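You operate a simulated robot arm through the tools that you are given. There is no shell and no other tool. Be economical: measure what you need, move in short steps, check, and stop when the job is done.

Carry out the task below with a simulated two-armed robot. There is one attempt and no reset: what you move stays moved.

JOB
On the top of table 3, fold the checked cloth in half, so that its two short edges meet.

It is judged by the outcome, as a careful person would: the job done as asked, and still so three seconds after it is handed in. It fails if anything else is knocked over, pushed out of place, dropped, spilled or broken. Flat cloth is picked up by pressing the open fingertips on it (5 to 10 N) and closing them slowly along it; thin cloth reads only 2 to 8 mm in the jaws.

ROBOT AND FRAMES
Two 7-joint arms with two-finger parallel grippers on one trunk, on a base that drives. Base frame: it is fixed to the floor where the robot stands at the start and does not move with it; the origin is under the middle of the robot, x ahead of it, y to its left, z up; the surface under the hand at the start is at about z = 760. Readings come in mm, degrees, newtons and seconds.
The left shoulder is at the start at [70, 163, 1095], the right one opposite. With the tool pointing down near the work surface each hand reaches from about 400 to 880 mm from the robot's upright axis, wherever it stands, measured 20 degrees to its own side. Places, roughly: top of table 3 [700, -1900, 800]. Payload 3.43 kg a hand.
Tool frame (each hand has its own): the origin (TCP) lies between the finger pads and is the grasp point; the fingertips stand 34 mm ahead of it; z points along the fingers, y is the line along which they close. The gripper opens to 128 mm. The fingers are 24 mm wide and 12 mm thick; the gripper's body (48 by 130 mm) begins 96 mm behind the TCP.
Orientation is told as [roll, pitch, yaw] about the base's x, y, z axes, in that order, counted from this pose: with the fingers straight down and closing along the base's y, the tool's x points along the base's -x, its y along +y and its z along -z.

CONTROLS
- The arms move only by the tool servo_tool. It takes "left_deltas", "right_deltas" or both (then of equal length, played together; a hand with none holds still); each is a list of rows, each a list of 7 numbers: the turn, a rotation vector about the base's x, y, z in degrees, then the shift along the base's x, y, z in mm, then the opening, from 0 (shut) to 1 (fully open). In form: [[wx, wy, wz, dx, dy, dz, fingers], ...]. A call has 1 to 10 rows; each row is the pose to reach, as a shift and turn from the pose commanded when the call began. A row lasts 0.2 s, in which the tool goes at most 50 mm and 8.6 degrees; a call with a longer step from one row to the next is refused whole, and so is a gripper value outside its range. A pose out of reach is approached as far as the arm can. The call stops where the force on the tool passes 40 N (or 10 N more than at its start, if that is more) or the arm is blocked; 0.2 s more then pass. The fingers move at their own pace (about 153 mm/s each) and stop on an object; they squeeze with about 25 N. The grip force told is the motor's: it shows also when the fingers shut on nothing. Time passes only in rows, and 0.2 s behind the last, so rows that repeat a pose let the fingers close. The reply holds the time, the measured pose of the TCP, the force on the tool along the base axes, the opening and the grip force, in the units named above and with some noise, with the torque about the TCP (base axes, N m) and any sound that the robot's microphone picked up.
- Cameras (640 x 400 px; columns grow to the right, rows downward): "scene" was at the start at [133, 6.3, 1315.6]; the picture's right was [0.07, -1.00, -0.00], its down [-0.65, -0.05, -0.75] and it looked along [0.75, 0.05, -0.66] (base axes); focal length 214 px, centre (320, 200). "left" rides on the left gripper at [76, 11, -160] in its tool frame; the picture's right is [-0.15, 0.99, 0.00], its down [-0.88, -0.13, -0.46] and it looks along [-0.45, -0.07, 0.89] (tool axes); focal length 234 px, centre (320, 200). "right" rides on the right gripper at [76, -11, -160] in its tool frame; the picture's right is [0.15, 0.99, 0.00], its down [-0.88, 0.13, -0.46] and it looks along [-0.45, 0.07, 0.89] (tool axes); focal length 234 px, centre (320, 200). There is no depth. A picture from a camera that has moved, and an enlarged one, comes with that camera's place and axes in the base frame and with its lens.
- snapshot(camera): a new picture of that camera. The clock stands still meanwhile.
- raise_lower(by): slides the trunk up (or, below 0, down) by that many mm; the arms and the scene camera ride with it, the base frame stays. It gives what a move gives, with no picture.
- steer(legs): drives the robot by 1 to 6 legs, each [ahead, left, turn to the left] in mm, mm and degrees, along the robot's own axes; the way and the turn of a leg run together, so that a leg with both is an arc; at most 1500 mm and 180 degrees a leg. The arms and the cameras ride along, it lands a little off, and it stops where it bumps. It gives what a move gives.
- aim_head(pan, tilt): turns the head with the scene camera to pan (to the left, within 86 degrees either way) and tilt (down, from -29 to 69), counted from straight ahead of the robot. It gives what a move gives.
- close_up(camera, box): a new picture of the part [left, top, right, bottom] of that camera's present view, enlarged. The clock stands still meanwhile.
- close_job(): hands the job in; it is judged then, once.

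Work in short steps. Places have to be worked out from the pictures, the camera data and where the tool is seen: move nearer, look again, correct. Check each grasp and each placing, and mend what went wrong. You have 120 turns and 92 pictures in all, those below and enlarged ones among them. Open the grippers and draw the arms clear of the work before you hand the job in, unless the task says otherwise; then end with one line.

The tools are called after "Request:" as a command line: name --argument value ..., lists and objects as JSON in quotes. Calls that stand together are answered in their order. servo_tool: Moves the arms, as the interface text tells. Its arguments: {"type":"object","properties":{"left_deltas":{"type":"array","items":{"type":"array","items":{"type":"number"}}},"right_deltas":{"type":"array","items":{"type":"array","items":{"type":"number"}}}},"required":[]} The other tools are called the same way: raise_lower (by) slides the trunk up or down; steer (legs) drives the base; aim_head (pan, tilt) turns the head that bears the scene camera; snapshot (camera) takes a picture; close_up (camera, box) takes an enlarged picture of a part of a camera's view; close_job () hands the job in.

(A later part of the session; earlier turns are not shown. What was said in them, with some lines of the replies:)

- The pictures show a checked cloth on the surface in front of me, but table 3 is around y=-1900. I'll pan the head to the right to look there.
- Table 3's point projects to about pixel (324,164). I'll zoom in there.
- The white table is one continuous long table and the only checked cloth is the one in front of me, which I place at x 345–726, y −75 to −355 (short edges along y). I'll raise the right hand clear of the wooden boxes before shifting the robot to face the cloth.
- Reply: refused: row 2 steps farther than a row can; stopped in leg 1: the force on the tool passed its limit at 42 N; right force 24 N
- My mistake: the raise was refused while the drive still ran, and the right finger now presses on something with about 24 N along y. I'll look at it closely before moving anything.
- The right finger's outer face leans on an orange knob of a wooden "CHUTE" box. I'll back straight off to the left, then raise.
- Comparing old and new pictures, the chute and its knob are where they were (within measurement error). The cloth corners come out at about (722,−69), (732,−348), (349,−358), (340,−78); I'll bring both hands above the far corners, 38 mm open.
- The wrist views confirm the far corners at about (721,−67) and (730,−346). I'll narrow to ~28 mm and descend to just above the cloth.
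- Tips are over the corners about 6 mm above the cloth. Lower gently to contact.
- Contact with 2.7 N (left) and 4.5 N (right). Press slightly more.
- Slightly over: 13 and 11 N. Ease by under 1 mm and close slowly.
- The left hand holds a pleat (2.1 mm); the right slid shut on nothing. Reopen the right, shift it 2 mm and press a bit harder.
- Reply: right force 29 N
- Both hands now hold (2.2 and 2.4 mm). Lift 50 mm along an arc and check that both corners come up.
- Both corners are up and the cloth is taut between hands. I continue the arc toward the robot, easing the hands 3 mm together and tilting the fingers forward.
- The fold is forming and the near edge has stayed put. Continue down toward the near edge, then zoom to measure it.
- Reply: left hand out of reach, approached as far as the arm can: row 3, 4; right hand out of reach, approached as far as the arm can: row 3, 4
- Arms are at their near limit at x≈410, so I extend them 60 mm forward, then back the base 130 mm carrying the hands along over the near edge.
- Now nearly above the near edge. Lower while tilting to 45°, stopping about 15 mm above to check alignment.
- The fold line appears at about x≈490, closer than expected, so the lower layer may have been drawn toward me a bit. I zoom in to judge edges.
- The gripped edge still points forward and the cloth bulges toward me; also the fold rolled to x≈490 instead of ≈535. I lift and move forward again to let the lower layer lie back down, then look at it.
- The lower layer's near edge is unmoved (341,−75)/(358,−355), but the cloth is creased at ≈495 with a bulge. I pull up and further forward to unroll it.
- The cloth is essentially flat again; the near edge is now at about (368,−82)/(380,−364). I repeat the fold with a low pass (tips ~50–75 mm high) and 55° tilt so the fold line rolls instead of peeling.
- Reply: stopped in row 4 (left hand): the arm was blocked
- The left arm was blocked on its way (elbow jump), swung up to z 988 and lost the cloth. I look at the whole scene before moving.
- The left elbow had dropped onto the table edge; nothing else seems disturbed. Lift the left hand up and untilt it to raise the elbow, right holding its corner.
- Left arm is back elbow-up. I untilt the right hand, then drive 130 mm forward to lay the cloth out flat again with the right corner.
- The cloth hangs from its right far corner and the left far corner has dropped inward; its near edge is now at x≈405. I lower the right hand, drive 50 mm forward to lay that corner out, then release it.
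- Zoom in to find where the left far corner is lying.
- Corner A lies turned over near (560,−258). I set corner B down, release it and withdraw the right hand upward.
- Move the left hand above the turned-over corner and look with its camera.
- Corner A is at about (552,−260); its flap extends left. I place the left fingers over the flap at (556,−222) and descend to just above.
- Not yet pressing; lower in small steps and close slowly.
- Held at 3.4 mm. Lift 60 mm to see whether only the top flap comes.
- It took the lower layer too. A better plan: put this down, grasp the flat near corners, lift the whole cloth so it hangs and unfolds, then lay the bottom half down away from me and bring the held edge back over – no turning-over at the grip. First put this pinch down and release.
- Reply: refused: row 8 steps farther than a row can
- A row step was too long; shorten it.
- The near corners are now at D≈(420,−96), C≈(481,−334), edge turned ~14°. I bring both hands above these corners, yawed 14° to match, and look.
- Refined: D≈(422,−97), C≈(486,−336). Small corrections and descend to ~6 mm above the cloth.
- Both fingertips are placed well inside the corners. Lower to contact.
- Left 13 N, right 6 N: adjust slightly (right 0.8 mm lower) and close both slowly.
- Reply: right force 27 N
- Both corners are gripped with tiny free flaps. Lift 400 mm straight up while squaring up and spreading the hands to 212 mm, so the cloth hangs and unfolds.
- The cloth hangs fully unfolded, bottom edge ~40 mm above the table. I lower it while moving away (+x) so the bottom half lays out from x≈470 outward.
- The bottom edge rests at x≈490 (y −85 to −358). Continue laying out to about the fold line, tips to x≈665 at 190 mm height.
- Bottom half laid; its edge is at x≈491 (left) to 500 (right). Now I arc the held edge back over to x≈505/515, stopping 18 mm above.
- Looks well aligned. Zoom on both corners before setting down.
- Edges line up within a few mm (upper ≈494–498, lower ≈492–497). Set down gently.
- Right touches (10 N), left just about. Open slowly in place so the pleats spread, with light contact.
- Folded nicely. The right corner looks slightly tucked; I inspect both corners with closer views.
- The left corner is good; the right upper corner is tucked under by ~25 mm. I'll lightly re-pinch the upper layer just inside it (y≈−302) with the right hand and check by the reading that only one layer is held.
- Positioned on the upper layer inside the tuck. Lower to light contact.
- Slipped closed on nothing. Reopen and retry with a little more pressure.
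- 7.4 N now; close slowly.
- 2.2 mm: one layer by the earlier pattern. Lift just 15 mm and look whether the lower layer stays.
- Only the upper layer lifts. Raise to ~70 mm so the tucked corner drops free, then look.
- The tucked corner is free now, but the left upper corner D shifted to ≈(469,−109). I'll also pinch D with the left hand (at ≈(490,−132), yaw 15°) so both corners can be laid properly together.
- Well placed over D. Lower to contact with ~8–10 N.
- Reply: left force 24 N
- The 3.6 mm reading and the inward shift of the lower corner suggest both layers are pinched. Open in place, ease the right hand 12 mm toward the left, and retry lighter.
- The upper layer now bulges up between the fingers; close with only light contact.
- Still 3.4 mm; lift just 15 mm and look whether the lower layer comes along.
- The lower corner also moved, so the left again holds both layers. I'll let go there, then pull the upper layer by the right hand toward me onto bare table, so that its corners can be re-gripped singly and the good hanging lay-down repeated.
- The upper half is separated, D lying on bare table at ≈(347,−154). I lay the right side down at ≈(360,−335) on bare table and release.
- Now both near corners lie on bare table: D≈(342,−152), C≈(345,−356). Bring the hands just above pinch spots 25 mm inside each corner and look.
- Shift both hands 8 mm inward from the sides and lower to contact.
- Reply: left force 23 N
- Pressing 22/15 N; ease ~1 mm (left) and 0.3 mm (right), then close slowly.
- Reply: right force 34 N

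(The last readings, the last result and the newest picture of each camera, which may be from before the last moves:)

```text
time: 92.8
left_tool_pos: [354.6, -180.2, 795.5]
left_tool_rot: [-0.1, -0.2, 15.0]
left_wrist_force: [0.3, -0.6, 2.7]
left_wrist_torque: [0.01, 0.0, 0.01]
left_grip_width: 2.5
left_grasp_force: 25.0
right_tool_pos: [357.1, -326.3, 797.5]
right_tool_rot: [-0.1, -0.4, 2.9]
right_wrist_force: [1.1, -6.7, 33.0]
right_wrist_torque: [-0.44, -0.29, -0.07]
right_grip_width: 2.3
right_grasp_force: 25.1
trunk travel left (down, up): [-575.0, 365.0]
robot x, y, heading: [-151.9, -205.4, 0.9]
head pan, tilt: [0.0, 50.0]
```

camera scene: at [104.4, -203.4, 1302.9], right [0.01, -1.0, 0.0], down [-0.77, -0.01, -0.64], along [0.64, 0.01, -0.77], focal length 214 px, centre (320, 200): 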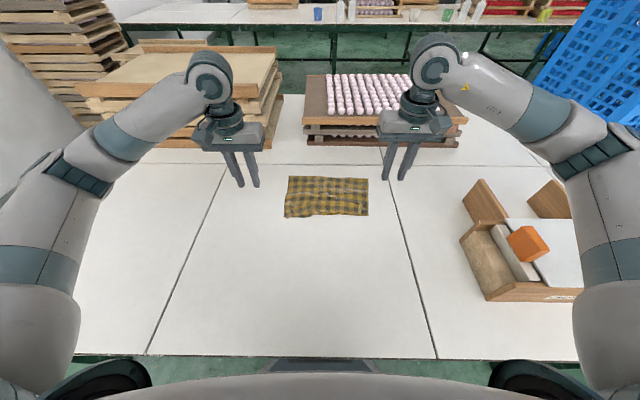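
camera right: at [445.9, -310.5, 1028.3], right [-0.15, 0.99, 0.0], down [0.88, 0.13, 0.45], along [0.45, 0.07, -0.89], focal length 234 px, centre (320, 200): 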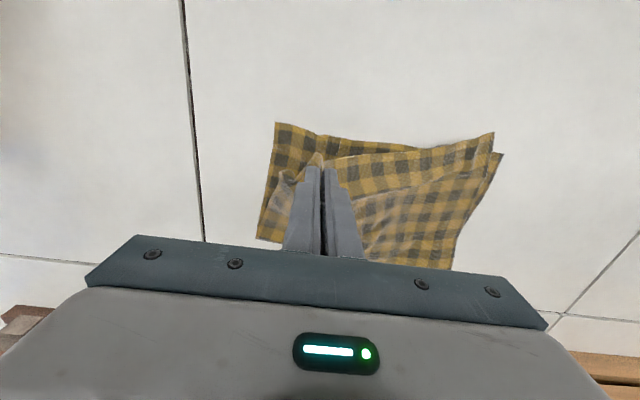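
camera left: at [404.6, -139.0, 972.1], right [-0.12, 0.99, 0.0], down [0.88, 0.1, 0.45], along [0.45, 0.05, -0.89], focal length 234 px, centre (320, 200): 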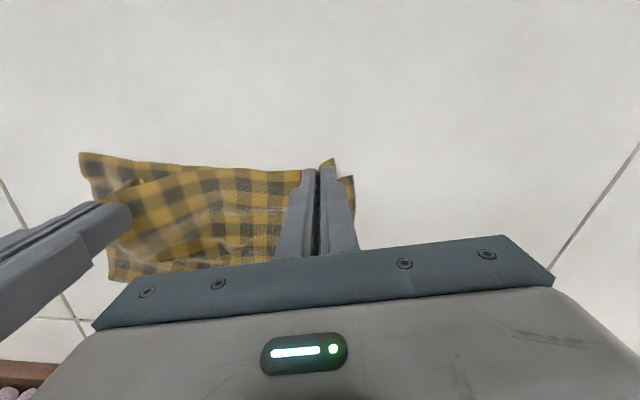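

Both grip single layers (2.5, 2.3 mm). Lift 405 mm, squaring up and spreading to 210 mm.

Request:
servo_tool --left_deltas '[[0, 0, 0, 0, 0, 20, 0], [0, 0, -1, 5, 2, 63, 0], [0, 0, -3, 12, 6, 106, 0], [0, 0, -6, 20, 12, 149, 0], [0, 0, -9, 28, 20, 192, 0], [0, 0, -12, 36, 28, 235, 0], [0, 0, -15, 45, 36, 278, 0], [0, 0, -15, 55, 43, 321, 0], [0, 0, -15, 62, 48, 364, 0], [0, 0, -15, 65, 50, 405, 0]]' --right_deltas '[[0, 0, 0, 0, 0, 20, 0], [0, 0, -1, 5, 0, 63, 0], [0, 0, -2, 11, -2, 106, 0], [0, 0, -3, 19, -4, 149, 0], [0, 0, -3, 27, -6, 192, 0], [0, 0, -3, 35, -8, 235, 0], [0, 0, -3, 44, -10, 278, 0], [0, 0, -3, 54, -12, 321, 0], [0, 0, -3, 60, -14, 364, 0], [0, 0, -3, 63, -14, 404, 0]]'

Request:
snapshot --camera "scene"

```text
time: 95.1
left_tool_pos: [422.4, -135.5, 1197.9]
left_tool_rot: [-0.8, -0.1, -0.4]
left_wrist_force: [-1.6, -24.3, -0.8]
left_wrist_torque: [-0.85, 0.04, -0.22]
left_grip_width: 2.6
left_grasp_force: 25.2
right_tool_pos: [423.4, -335.4, 1196.3]
right_tool_rot: [0.7, 0.0, 0.3]
right_wrist_force: [1.5, 23.7, 0.6]
right_wrist_torque: [0.85, -0.02, -0.03]
right_grip_width: 2.4
right_grasp_force: 24.8
trunk travel left (down, up): [-575.0, 365.0]
robot x, y, heading: [-150.8, -207.3, 0.8]
head pan, tilt: [0.0, 50.0]
stopped in row 10 (left hand): the force on the tool passed its limit at 40 N (the readings are from after the stop); the commanded pose is now the measured one
```

```text
8 pictures are left
camera scene: at [-24.3, -205.7, 1302.8], right [0.01, -1.0, 0.0], down [-0.77, -0.01, -0.64], along [0.64, 0.01, -0.77], focal length 214 px, centre (320, 200)
```

scene: 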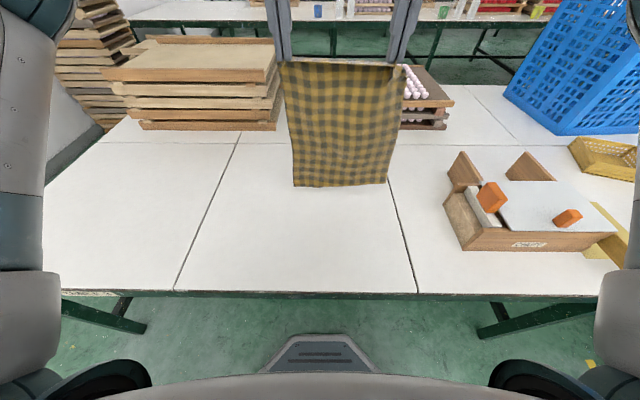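

The cloth hangs flat; spread was a bit too taut (24 N), so I relax it by 7 mm and repeat the same lowering/lay-out path as before.

Request:
servo_tool --left_deltas '[[0.8, 0, 0.4, 0, -4, -18, 0], [0.8, 0, 0.4, 0, -4, -36, 0], [0.8, 0, 0.4, 6, -4, -50, 0], [0.8, 0, 0.4, 14, -4, -64, 0], [0.8, 0, 0.4, 26, -4, -80, 0], [0.8, 0, 0.4, 42, -4, -97, 0], [0.8, 0, 0.4, 59, -4, -114, 0], [0.8, 0, 0.4, 76, -4, -131, 0], [0.8, 0, 0.4, 76, -4, -131, 0]]' --right_deltas '[[-0.7, 0, -0.3, 0, 3, -17, 0], [-0.7, 0, -0.3, 0, 3, -35, 0], [-0.7, 0, -0.3, 6, 3, -49, 0], [-0.7, 0, -0.3, 14, 3, -63, 0], [-0.7, 0, -0.3, 26, 3, -79, 0], [-0.7, 0, -0.3, 42, 3, -96, 0], [-0.7, 0, -0.3, 59, 3, -113, 0], [-0.7, 0, -0.3, 76, 3, -130, 0], [-0.7, 0, -0.3, 76, 3, -130, 0]]'

Request:
servo_tool --left_deltas '[[0, 0, 0, 17, 0, -13, 0], [0, 0, 0, 36, 0, -26, 0], [0, 0, 0, 55, 0, -40, 0], [0, 0, 0, 75, 0, -54, 0], [0, 0, 0, 94, 0, -68, 0], [0, 0, 0, 110, 0, -80, 0], [0, 0, 0, 120, 0, -90, 0], [0, 0, 0, 120, 0, -90, 0]]' --right_deltas '[[0, 0, 0, 17, 0, -13, 0], [0, 0, 0, 36, 0, -26, 0], [0, 0, 0, 55, 0, -40, 0], [0, 0, 0, 75, 0, -54, 0], [0, 0, 0, 94, 0, -68, 0], [0, 0, 0, 110, 0, -80, 0], [0, 0, 0, 120, 0, -90, 0], [0, 0, 0, 120, 0, -90, 0]]'

Request:
close_up --camera "scene" --box '[240, 90, 400, 190]'

```text
time: 97.1
left_tool_pos: [498.9, -137.4, 1066.4]
left_tool_rot: [0.3, -0.1, 0.2]
left_wrist_force: [-1.2, -20.3, -0.5]
left_wrist_torque: [-0.68, 0.06, -0.22]
left_grip_width: 2.5
left_grasp_force: 25.0
right_tool_pos: [497.8, -334.1, 1066.3]
right_tool_rot: [-0.2, -0.2, -0.2]
right_wrist_force: [1.0, 20.0, -0.1]
right_wrist_torque: [0.69, -0.05, -0.06]
right_grip_width: 2.0
right_grasp_force: 24.9
trunk travel left (down, up): [-575.0, 365.0]
robot x, y, heading: [-148.2, -206.1, 0.6]
head pan, tilt: [0.0, 50.0]
```

```text
time: 98.9
left_tool_pos: [618.7, -138.2, 976.6]
left_tool_rot: [0.3, -0.1, 0.1]
left_wrist_force: [-1.1, -18.1, -0.1]
left_wrist_torque: [-0.61, 0.03, -0.19]
left_grip_width: 2.3
left_grasp_force: 24.7
right_tool_pos: [619.5, -334.3, 976.2]
right_tool_rot: [-0.1, -0.1, -0.2]
right_wrist_force: [1.0, 17.9, 0.4]
right_wrist_torque: [0.6, -0.05, -0.03]
right_grip_width: 2.2
right_grasp_force: 24.7
trunk travel left (down, up): [-575.0, 365.0]
robot x, y, heading: [-146.0, -205.1, 0.8]
head pan, tilt: [0.0, 50.0]
```

```text
4.00 times, centred on (320, 140) of scene
camera zoom: at [-24.7, -205.6, 1302.9], right [0.01, -1.0, 0.0], down [-0.77, -0.01, -0.64], along [0.64, 0.01, -0.77], focal length 858 px, centre (320, 440)
```

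zoom: 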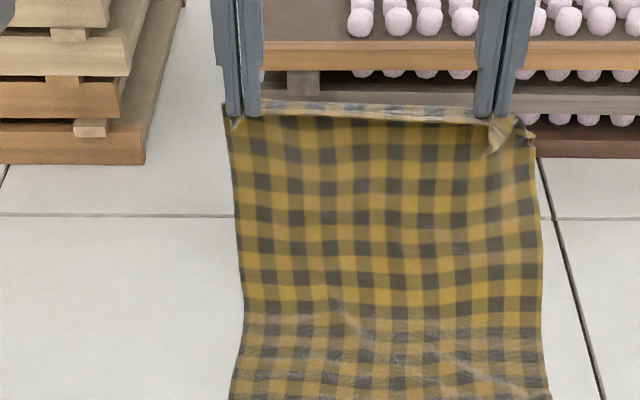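

I need the bottom edge position; one more zoom lower down.

Request:
close_up --camera "scene" --box '[260, 150, 388, 230]'

```text
5.00 times, centred on (324, 190) of scene
camera zoom: at [-24.7, -205.6, 1302.9], right [0.01, -1.0, 0.0], down [-0.77, -0.01, -0.64], along [0.64, 0.01, -0.77], focal length 1072 px, centre (300, 250)
```

zoom: 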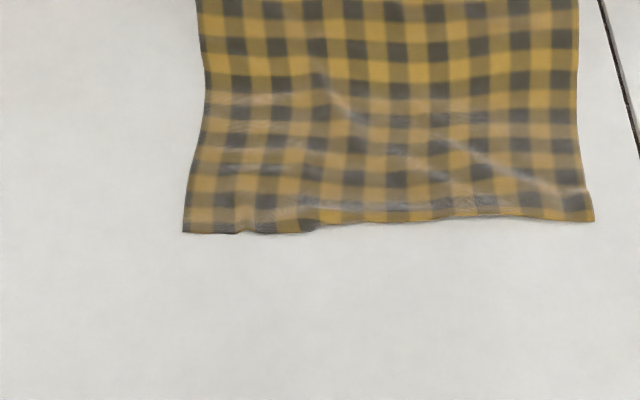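

Bottom edge corners are at (440,−121) and (454,−396). I arc the held edge back, biased 26 mm to the right, down to 30 mm height; the final lowering will shift 12 mm left so the right flap lays outward.

Request:
servo_tool --left_deltas '[[0, 0, 0, -17, -3, -12, 0], [0, 0, 0, -47, -6, -19, 0], [0, 0, 0, -77, -10, -34, 0], [0, 0, 0, -102, -14, -56, 0], [0, 0, 0, -122, -18, -84, 0], [0, 0, 0, -139, -22, -114, 0], [0, 0, 0, -152, -25, -142, 0], [0, 0, 0, -160, -26, -153, 0], [0, 0, 0, -160, -26, -153, 0]]' --right_deltas '[[0, 0, 0, -5, -3, -12, 0], [0, 0, 0, -35, -6, -19, 0], [0, 0, 0, -65, -10, -34, 0], [0, 0, 0, -90, -14, -56, 0], [0, 0, 0, -110, -18, -84, 0], [0, 0, 0, -127, -22, -114, 0], [0, 0, 0, -140, -25, -142, 0], [0, 0, 0, -147, -26, -153, 0], [0, 0, 0, -147, -26, -153, 0]]'

Request:
close_up --camera "right" --box '[230, 90, 630, 250]'

```text
time: 100.9
left_tool_pos: [460.8, -161.8, 823.8]
left_tool_rot: [0.2, -0.1, 0.2]
left_wrist_force: [-0.5, -21.8, -1.1]
left_wrist_torque: [-0.8, 0.0, -0.19]
left_grip_width: 2.5
left_grasp_force: 24.6
right_tool_pos: [471.4, -360.8, 821.6]
right_tool_rot: [-0.1, 0.0, -0.2]
right_wrist_force: [0.8, 23.0, 0.2]
right_wrist_torque: [0.84, -0.03, -0.06]
right_grip_width: 2.3
right_grasp_force: 24.6
trunk travel left (down, up): [-575.0, 365.0]
robot x, y, heading: [-149.5, -206.7, 0.8]
head pan, tilt: [0.0, 50.0]
```

```text
1.60 times, centred on (430, 170) of right
camera zoom: at [395.1, -371.1, 980.7], right [-0.14, 0.99, 0.0], down [0.88, 0.13, 0.46], along [0.45, 0.06, -0.89], focal length 375 px, centre (144, 248)
```

zoom: 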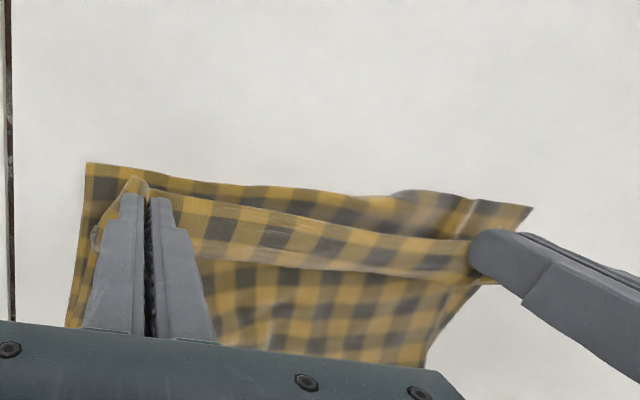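

Checked: lower corners at (455,−398) and (443,−121); right held edge is already at x≈455, left needs 13 mm more toward me. Lower with the leftward shift and set down.

Request:
servo_tool --left_deltas '[[0, 0, 0, -6, 2, -7, 0], [0, 0, 0, -10, 4, -14, 0], [0, 0, 0, -13, 7, -20, 0], [0, 0, 0, -13, 9, -26, 0], [0, 0, 0, -13, 9, -26, 0]]' --right_deltas '[[0, 0, 0, 0, 4, -6, 0], [0, 0, 0, 0, 8, -12, 0], [0, 0, 0, 0, 11, -18, 0], [0, 0, 0, 0, 13, -23, 0], [0, 0, 0, 0, 13, -23, 0]]'

Request:
close_up --camera "right" --box '[230, 90, 630, 250]'

```text
time: 102.1
left_tool_pos: [445.9, -153.5, 798.0]
left_tool_rot: [0.3, -0.1, 0.2]
left_wrist_force: [1.2, -13.5, 0.7]
left_wrist_torque: [-0.47, -0.06, -0.07]
left_grip_width: 2.1
left_grasp_force: 25.0
right_tool_pos: [470.5, -347.6, 799.6]
right_tool_rot: [-0.2, 0.0, -0.2]
right_wrist_force: [-1.4, 13.0, 0.4]
right_wrist_torque: [0.42, 0.02, -0.02]
right_grip_width: 2.2
right_grasp_force: 24.6
trunk travel left (down, up): [-575.0, 365.0]
robot x, y, heading: [-153.1, -209.0, 0.9]
head pan, tilt: [0.0, 50.0]
```

```text
1.60 times, centred on (430, 170) of right
camera zoom: at [395.5, -358.2, 958.3], right [-0.14, 0.99, 0.0], down [0.88, 0.13, 0.46], along [0.45, 0.06, -0.89], focal length 375 px, centre (144, 248)
```

zoom: 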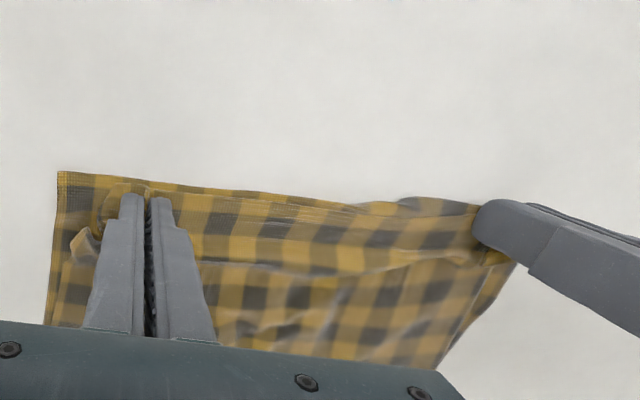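

Edges meet. Now press lightly and open slowly, a bit wider (45 mm) to spread the pleats outward.

Request:
servo_tool --left_deltas '[[0, 0, 0, 0, 0, -1.5, 0], [0, 0, 0, 0, 0, -2, 0.04], [0, 0, 0, 0, 0, -2, 0.08], [0, 0, 0, 0, 0, -2, 0.12], [0, 0, 0, 0, 0, -2, 0.17], [0, 0, 0, 0, 0, -2, 0.22], [0, 0, 0, 0, 0, -2, 0.27], [0, 0, 0, 0, 0, -2, 0.32], [0, 0, 0, 0, 0, -2, 0.36], [0, 0, 0, 0, 0, -2, 0.36]]' --right_deltas '[[0, 0, 0, 0, 0, -1.5, 0], [0, 0, 0, 0, 0, -2, 0.04], [0, 0, 0, 0, 0, -2, 0.08], [0, 0, 0, 0, 0, -2, 0.12], [0, 0, 0, 0, 0, -2, 0.17], [0, 0, 0, 0, 0, -2, 0.22], [0, 0, 0, 0, 0, -2, 0.27], [0, 0, 0, 0, 0, -2, 0.32], [0, 0, 0, 0, 0, -2, 0.36], [0, 0, 0, 0, 0, -2, 0.36]]'

Request:
servo_tool --left_deltas '[[0, 0, 0, 0, 0, 10, 0.36], [0, 0, 0, 0, 0, 40, 0.36], [0, 0, 0, 0, 20, 80, 0.36], [0, 0, 0, 0, 60, 100, 0.36], [0, 0, 0, 0, 100, 120, 0.36]]' --right_deltas '[[0, 0, 0, 0, 0, 10, 0.36], [0, 0, 0, 0, 0, 40, 0.36], [0, 0, 0, 0, -20, 80, 0.36], [0, 0, 0, 0, -40, 110, 0.36], [0, 0, 0, 0, -60, 140, 0.36]]'

Request:
close_up --camera "scene" --box '[264, 150, 392, 230]'

```text
time: 104.3
left_tool_pos: [447.6, -154.3, 795.9]
left_tool_rot: [0.3, -0.2, 0.3]
left_wrist_force: [0.4, 1.0, 3.1]
left_wrist_torque: [-0.02, 0.01, -0.01]
left_grip_width: 45.5
left_grasp_force: 0.0
right_tool_pos: [470.9, -347.1, 798.4]
right_tool_rot: [-0.3, -0.1, -0.3]
right_wrist_force: [-0.4, 0.9, 2.8]
right_wrist_torque: [0.01, 0.03, 0.03]
right_grip_width: 44.8
right_grasp_force: 0.1
trunk travel left (down, up): [-575.0, 365.0]
robot x, y, heading: [-148.6, -206.5, 0.8]
head pan, tilt: [0.0, 50.0]
```

```text
time: 105.5
left_tool_pos: [443.0, -53.0, 917.6]
left_tool_rot: [0.3, 0.0, 0.2]
left_wrist_force: [0.1, 0.8, 1.1]
left_wrist_torque: [0.0, -0.04, -0.02]
left_grip_width: 46.2
left_grasp_force: 0.1
right_tool_pos: [469.6, -405.5, 939.3]
right_tool_rot: [-0.3, 0.0, -0.2]
right_wrist_force: [0.6, 0.0, 0.9]
right_wrist_torque: [-0.02, -0.04, -0.01]
right_grip_width: 46.1
right_grasp_force: 0.2
trunk travel left (down, up): [-575.0, 365.0]
robot x, y, heading: [-150.9, -210.4, 0.6]
head pan, tilt: [0.0, 50.0]
```

```text
5.00 times, centred on (328, 190) of scene
camera zoom: at [-25.8, -205.0, 1303.0], right [0.01, -1.0, 0.0], down [-0.77, -0.01, -0.64], along [0.64, 0.01, -0.77], focal length 1072 px, centre (280, 250)
```

zoom: 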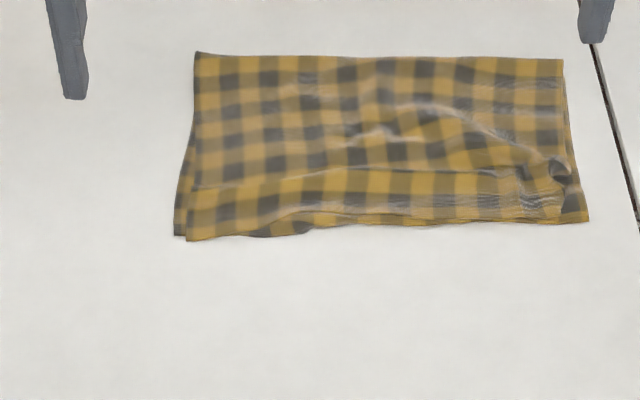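

Very good result. One zoom on the right corner to judge the small curl.

Request:
close_up --camera "scene" --box '[356, 172, 392, 202]'

```text
13.33 times, centred on (374, 187) of scene
camera zoom: at [-25.8, -205.0, 1303.0], right [0.01, -1.0, 0.0], down [-0.77, -0.01, -0.64], along [0.64, 0.01, -0.77], focal length 2860 px, centre (-400, 373)
```

zoom: 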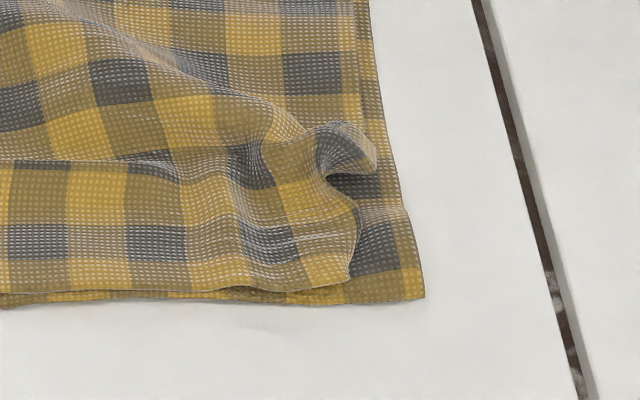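

The upper corner lies ~19 mm in and 3 mm from the lower one, edges meeting all along; only a small wrinkle remains. I draw the arms up and clear, and take a last look.

Request:
servo_tool --left_deltas '[[0, 0, 0, 0, 20, 40, 0.36], [0, 0, 0, 0, 40, 80, 0.36], [0, 0, 0, 0, 60, 120, 0.36]]' --right_deltas '[[0, 0, 0, 0, -10, 40, 0.36], [0, 0, 0, 0, -20, 80, 0.36], [0, 0, 0, 0, -30, 120, 0.36]]'

Request:
snapshot --camera "scene"

```text
time: 106.3
left_tool_pos: [442.7, 7.5, 1037.6]
left_tool_rot: [0.4, -0.1, 0.3]
left_wrist_force: [-0.3, 1.0, -0.8]
left_wrist_torque: [0.0, -0.05, 0.0]
left_grip_width: 46.3
left_grasp_force: 0.0
right_tool_pos: [468.8, -437.2, 1058.0]
right_tool_rot: [-0.3, -0.2, -0.1]
right_wrist_force: [-1.3, -0.3, 0.3]
right_wrist_torque: [-0.05, -0.04, 0.0]
right_grip_width: 46.0
right_grasp_force: 0.0
trunk travel left (down, up): [-575.0, 365.0]
robot x, y, heading: [-150.7, -203.2, 0.7]
head pan, tilt: [0.0, 50.0]
```

```text
1 pictures are left
camera scene: at [-26.4, -205.1, 1302.9], right [0.01, -1.0, 0.0], down [-0.77, -0.01, -0.64], along [0.64, 0.01, -0.77], focal length 214 px, centre (320, 200)
```

scene: 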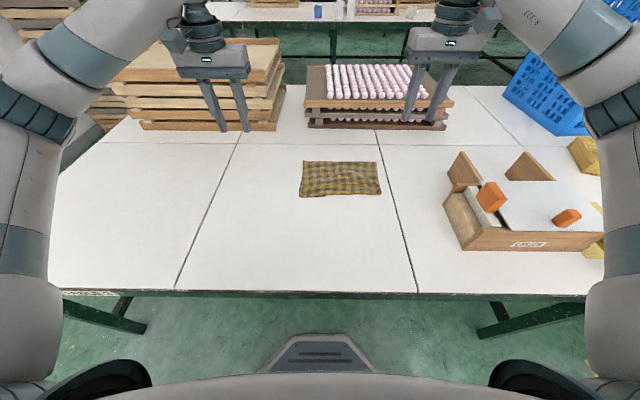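

The cloth lies folded in half, everything else stands in place and the hands are clear and open. Handing in.

Request:
close_job

```text
The job is handed in.
```

The checked cloth is folded in half on table 3 with its short edges meeting, but the upper right corner sits about 19 mm inside the lower one with a small wrinkle. Early on the right hand bumped the chute box's orange knob while the base was driving; the pictures afterwards show it did not move, and I saw nothing else out of place.
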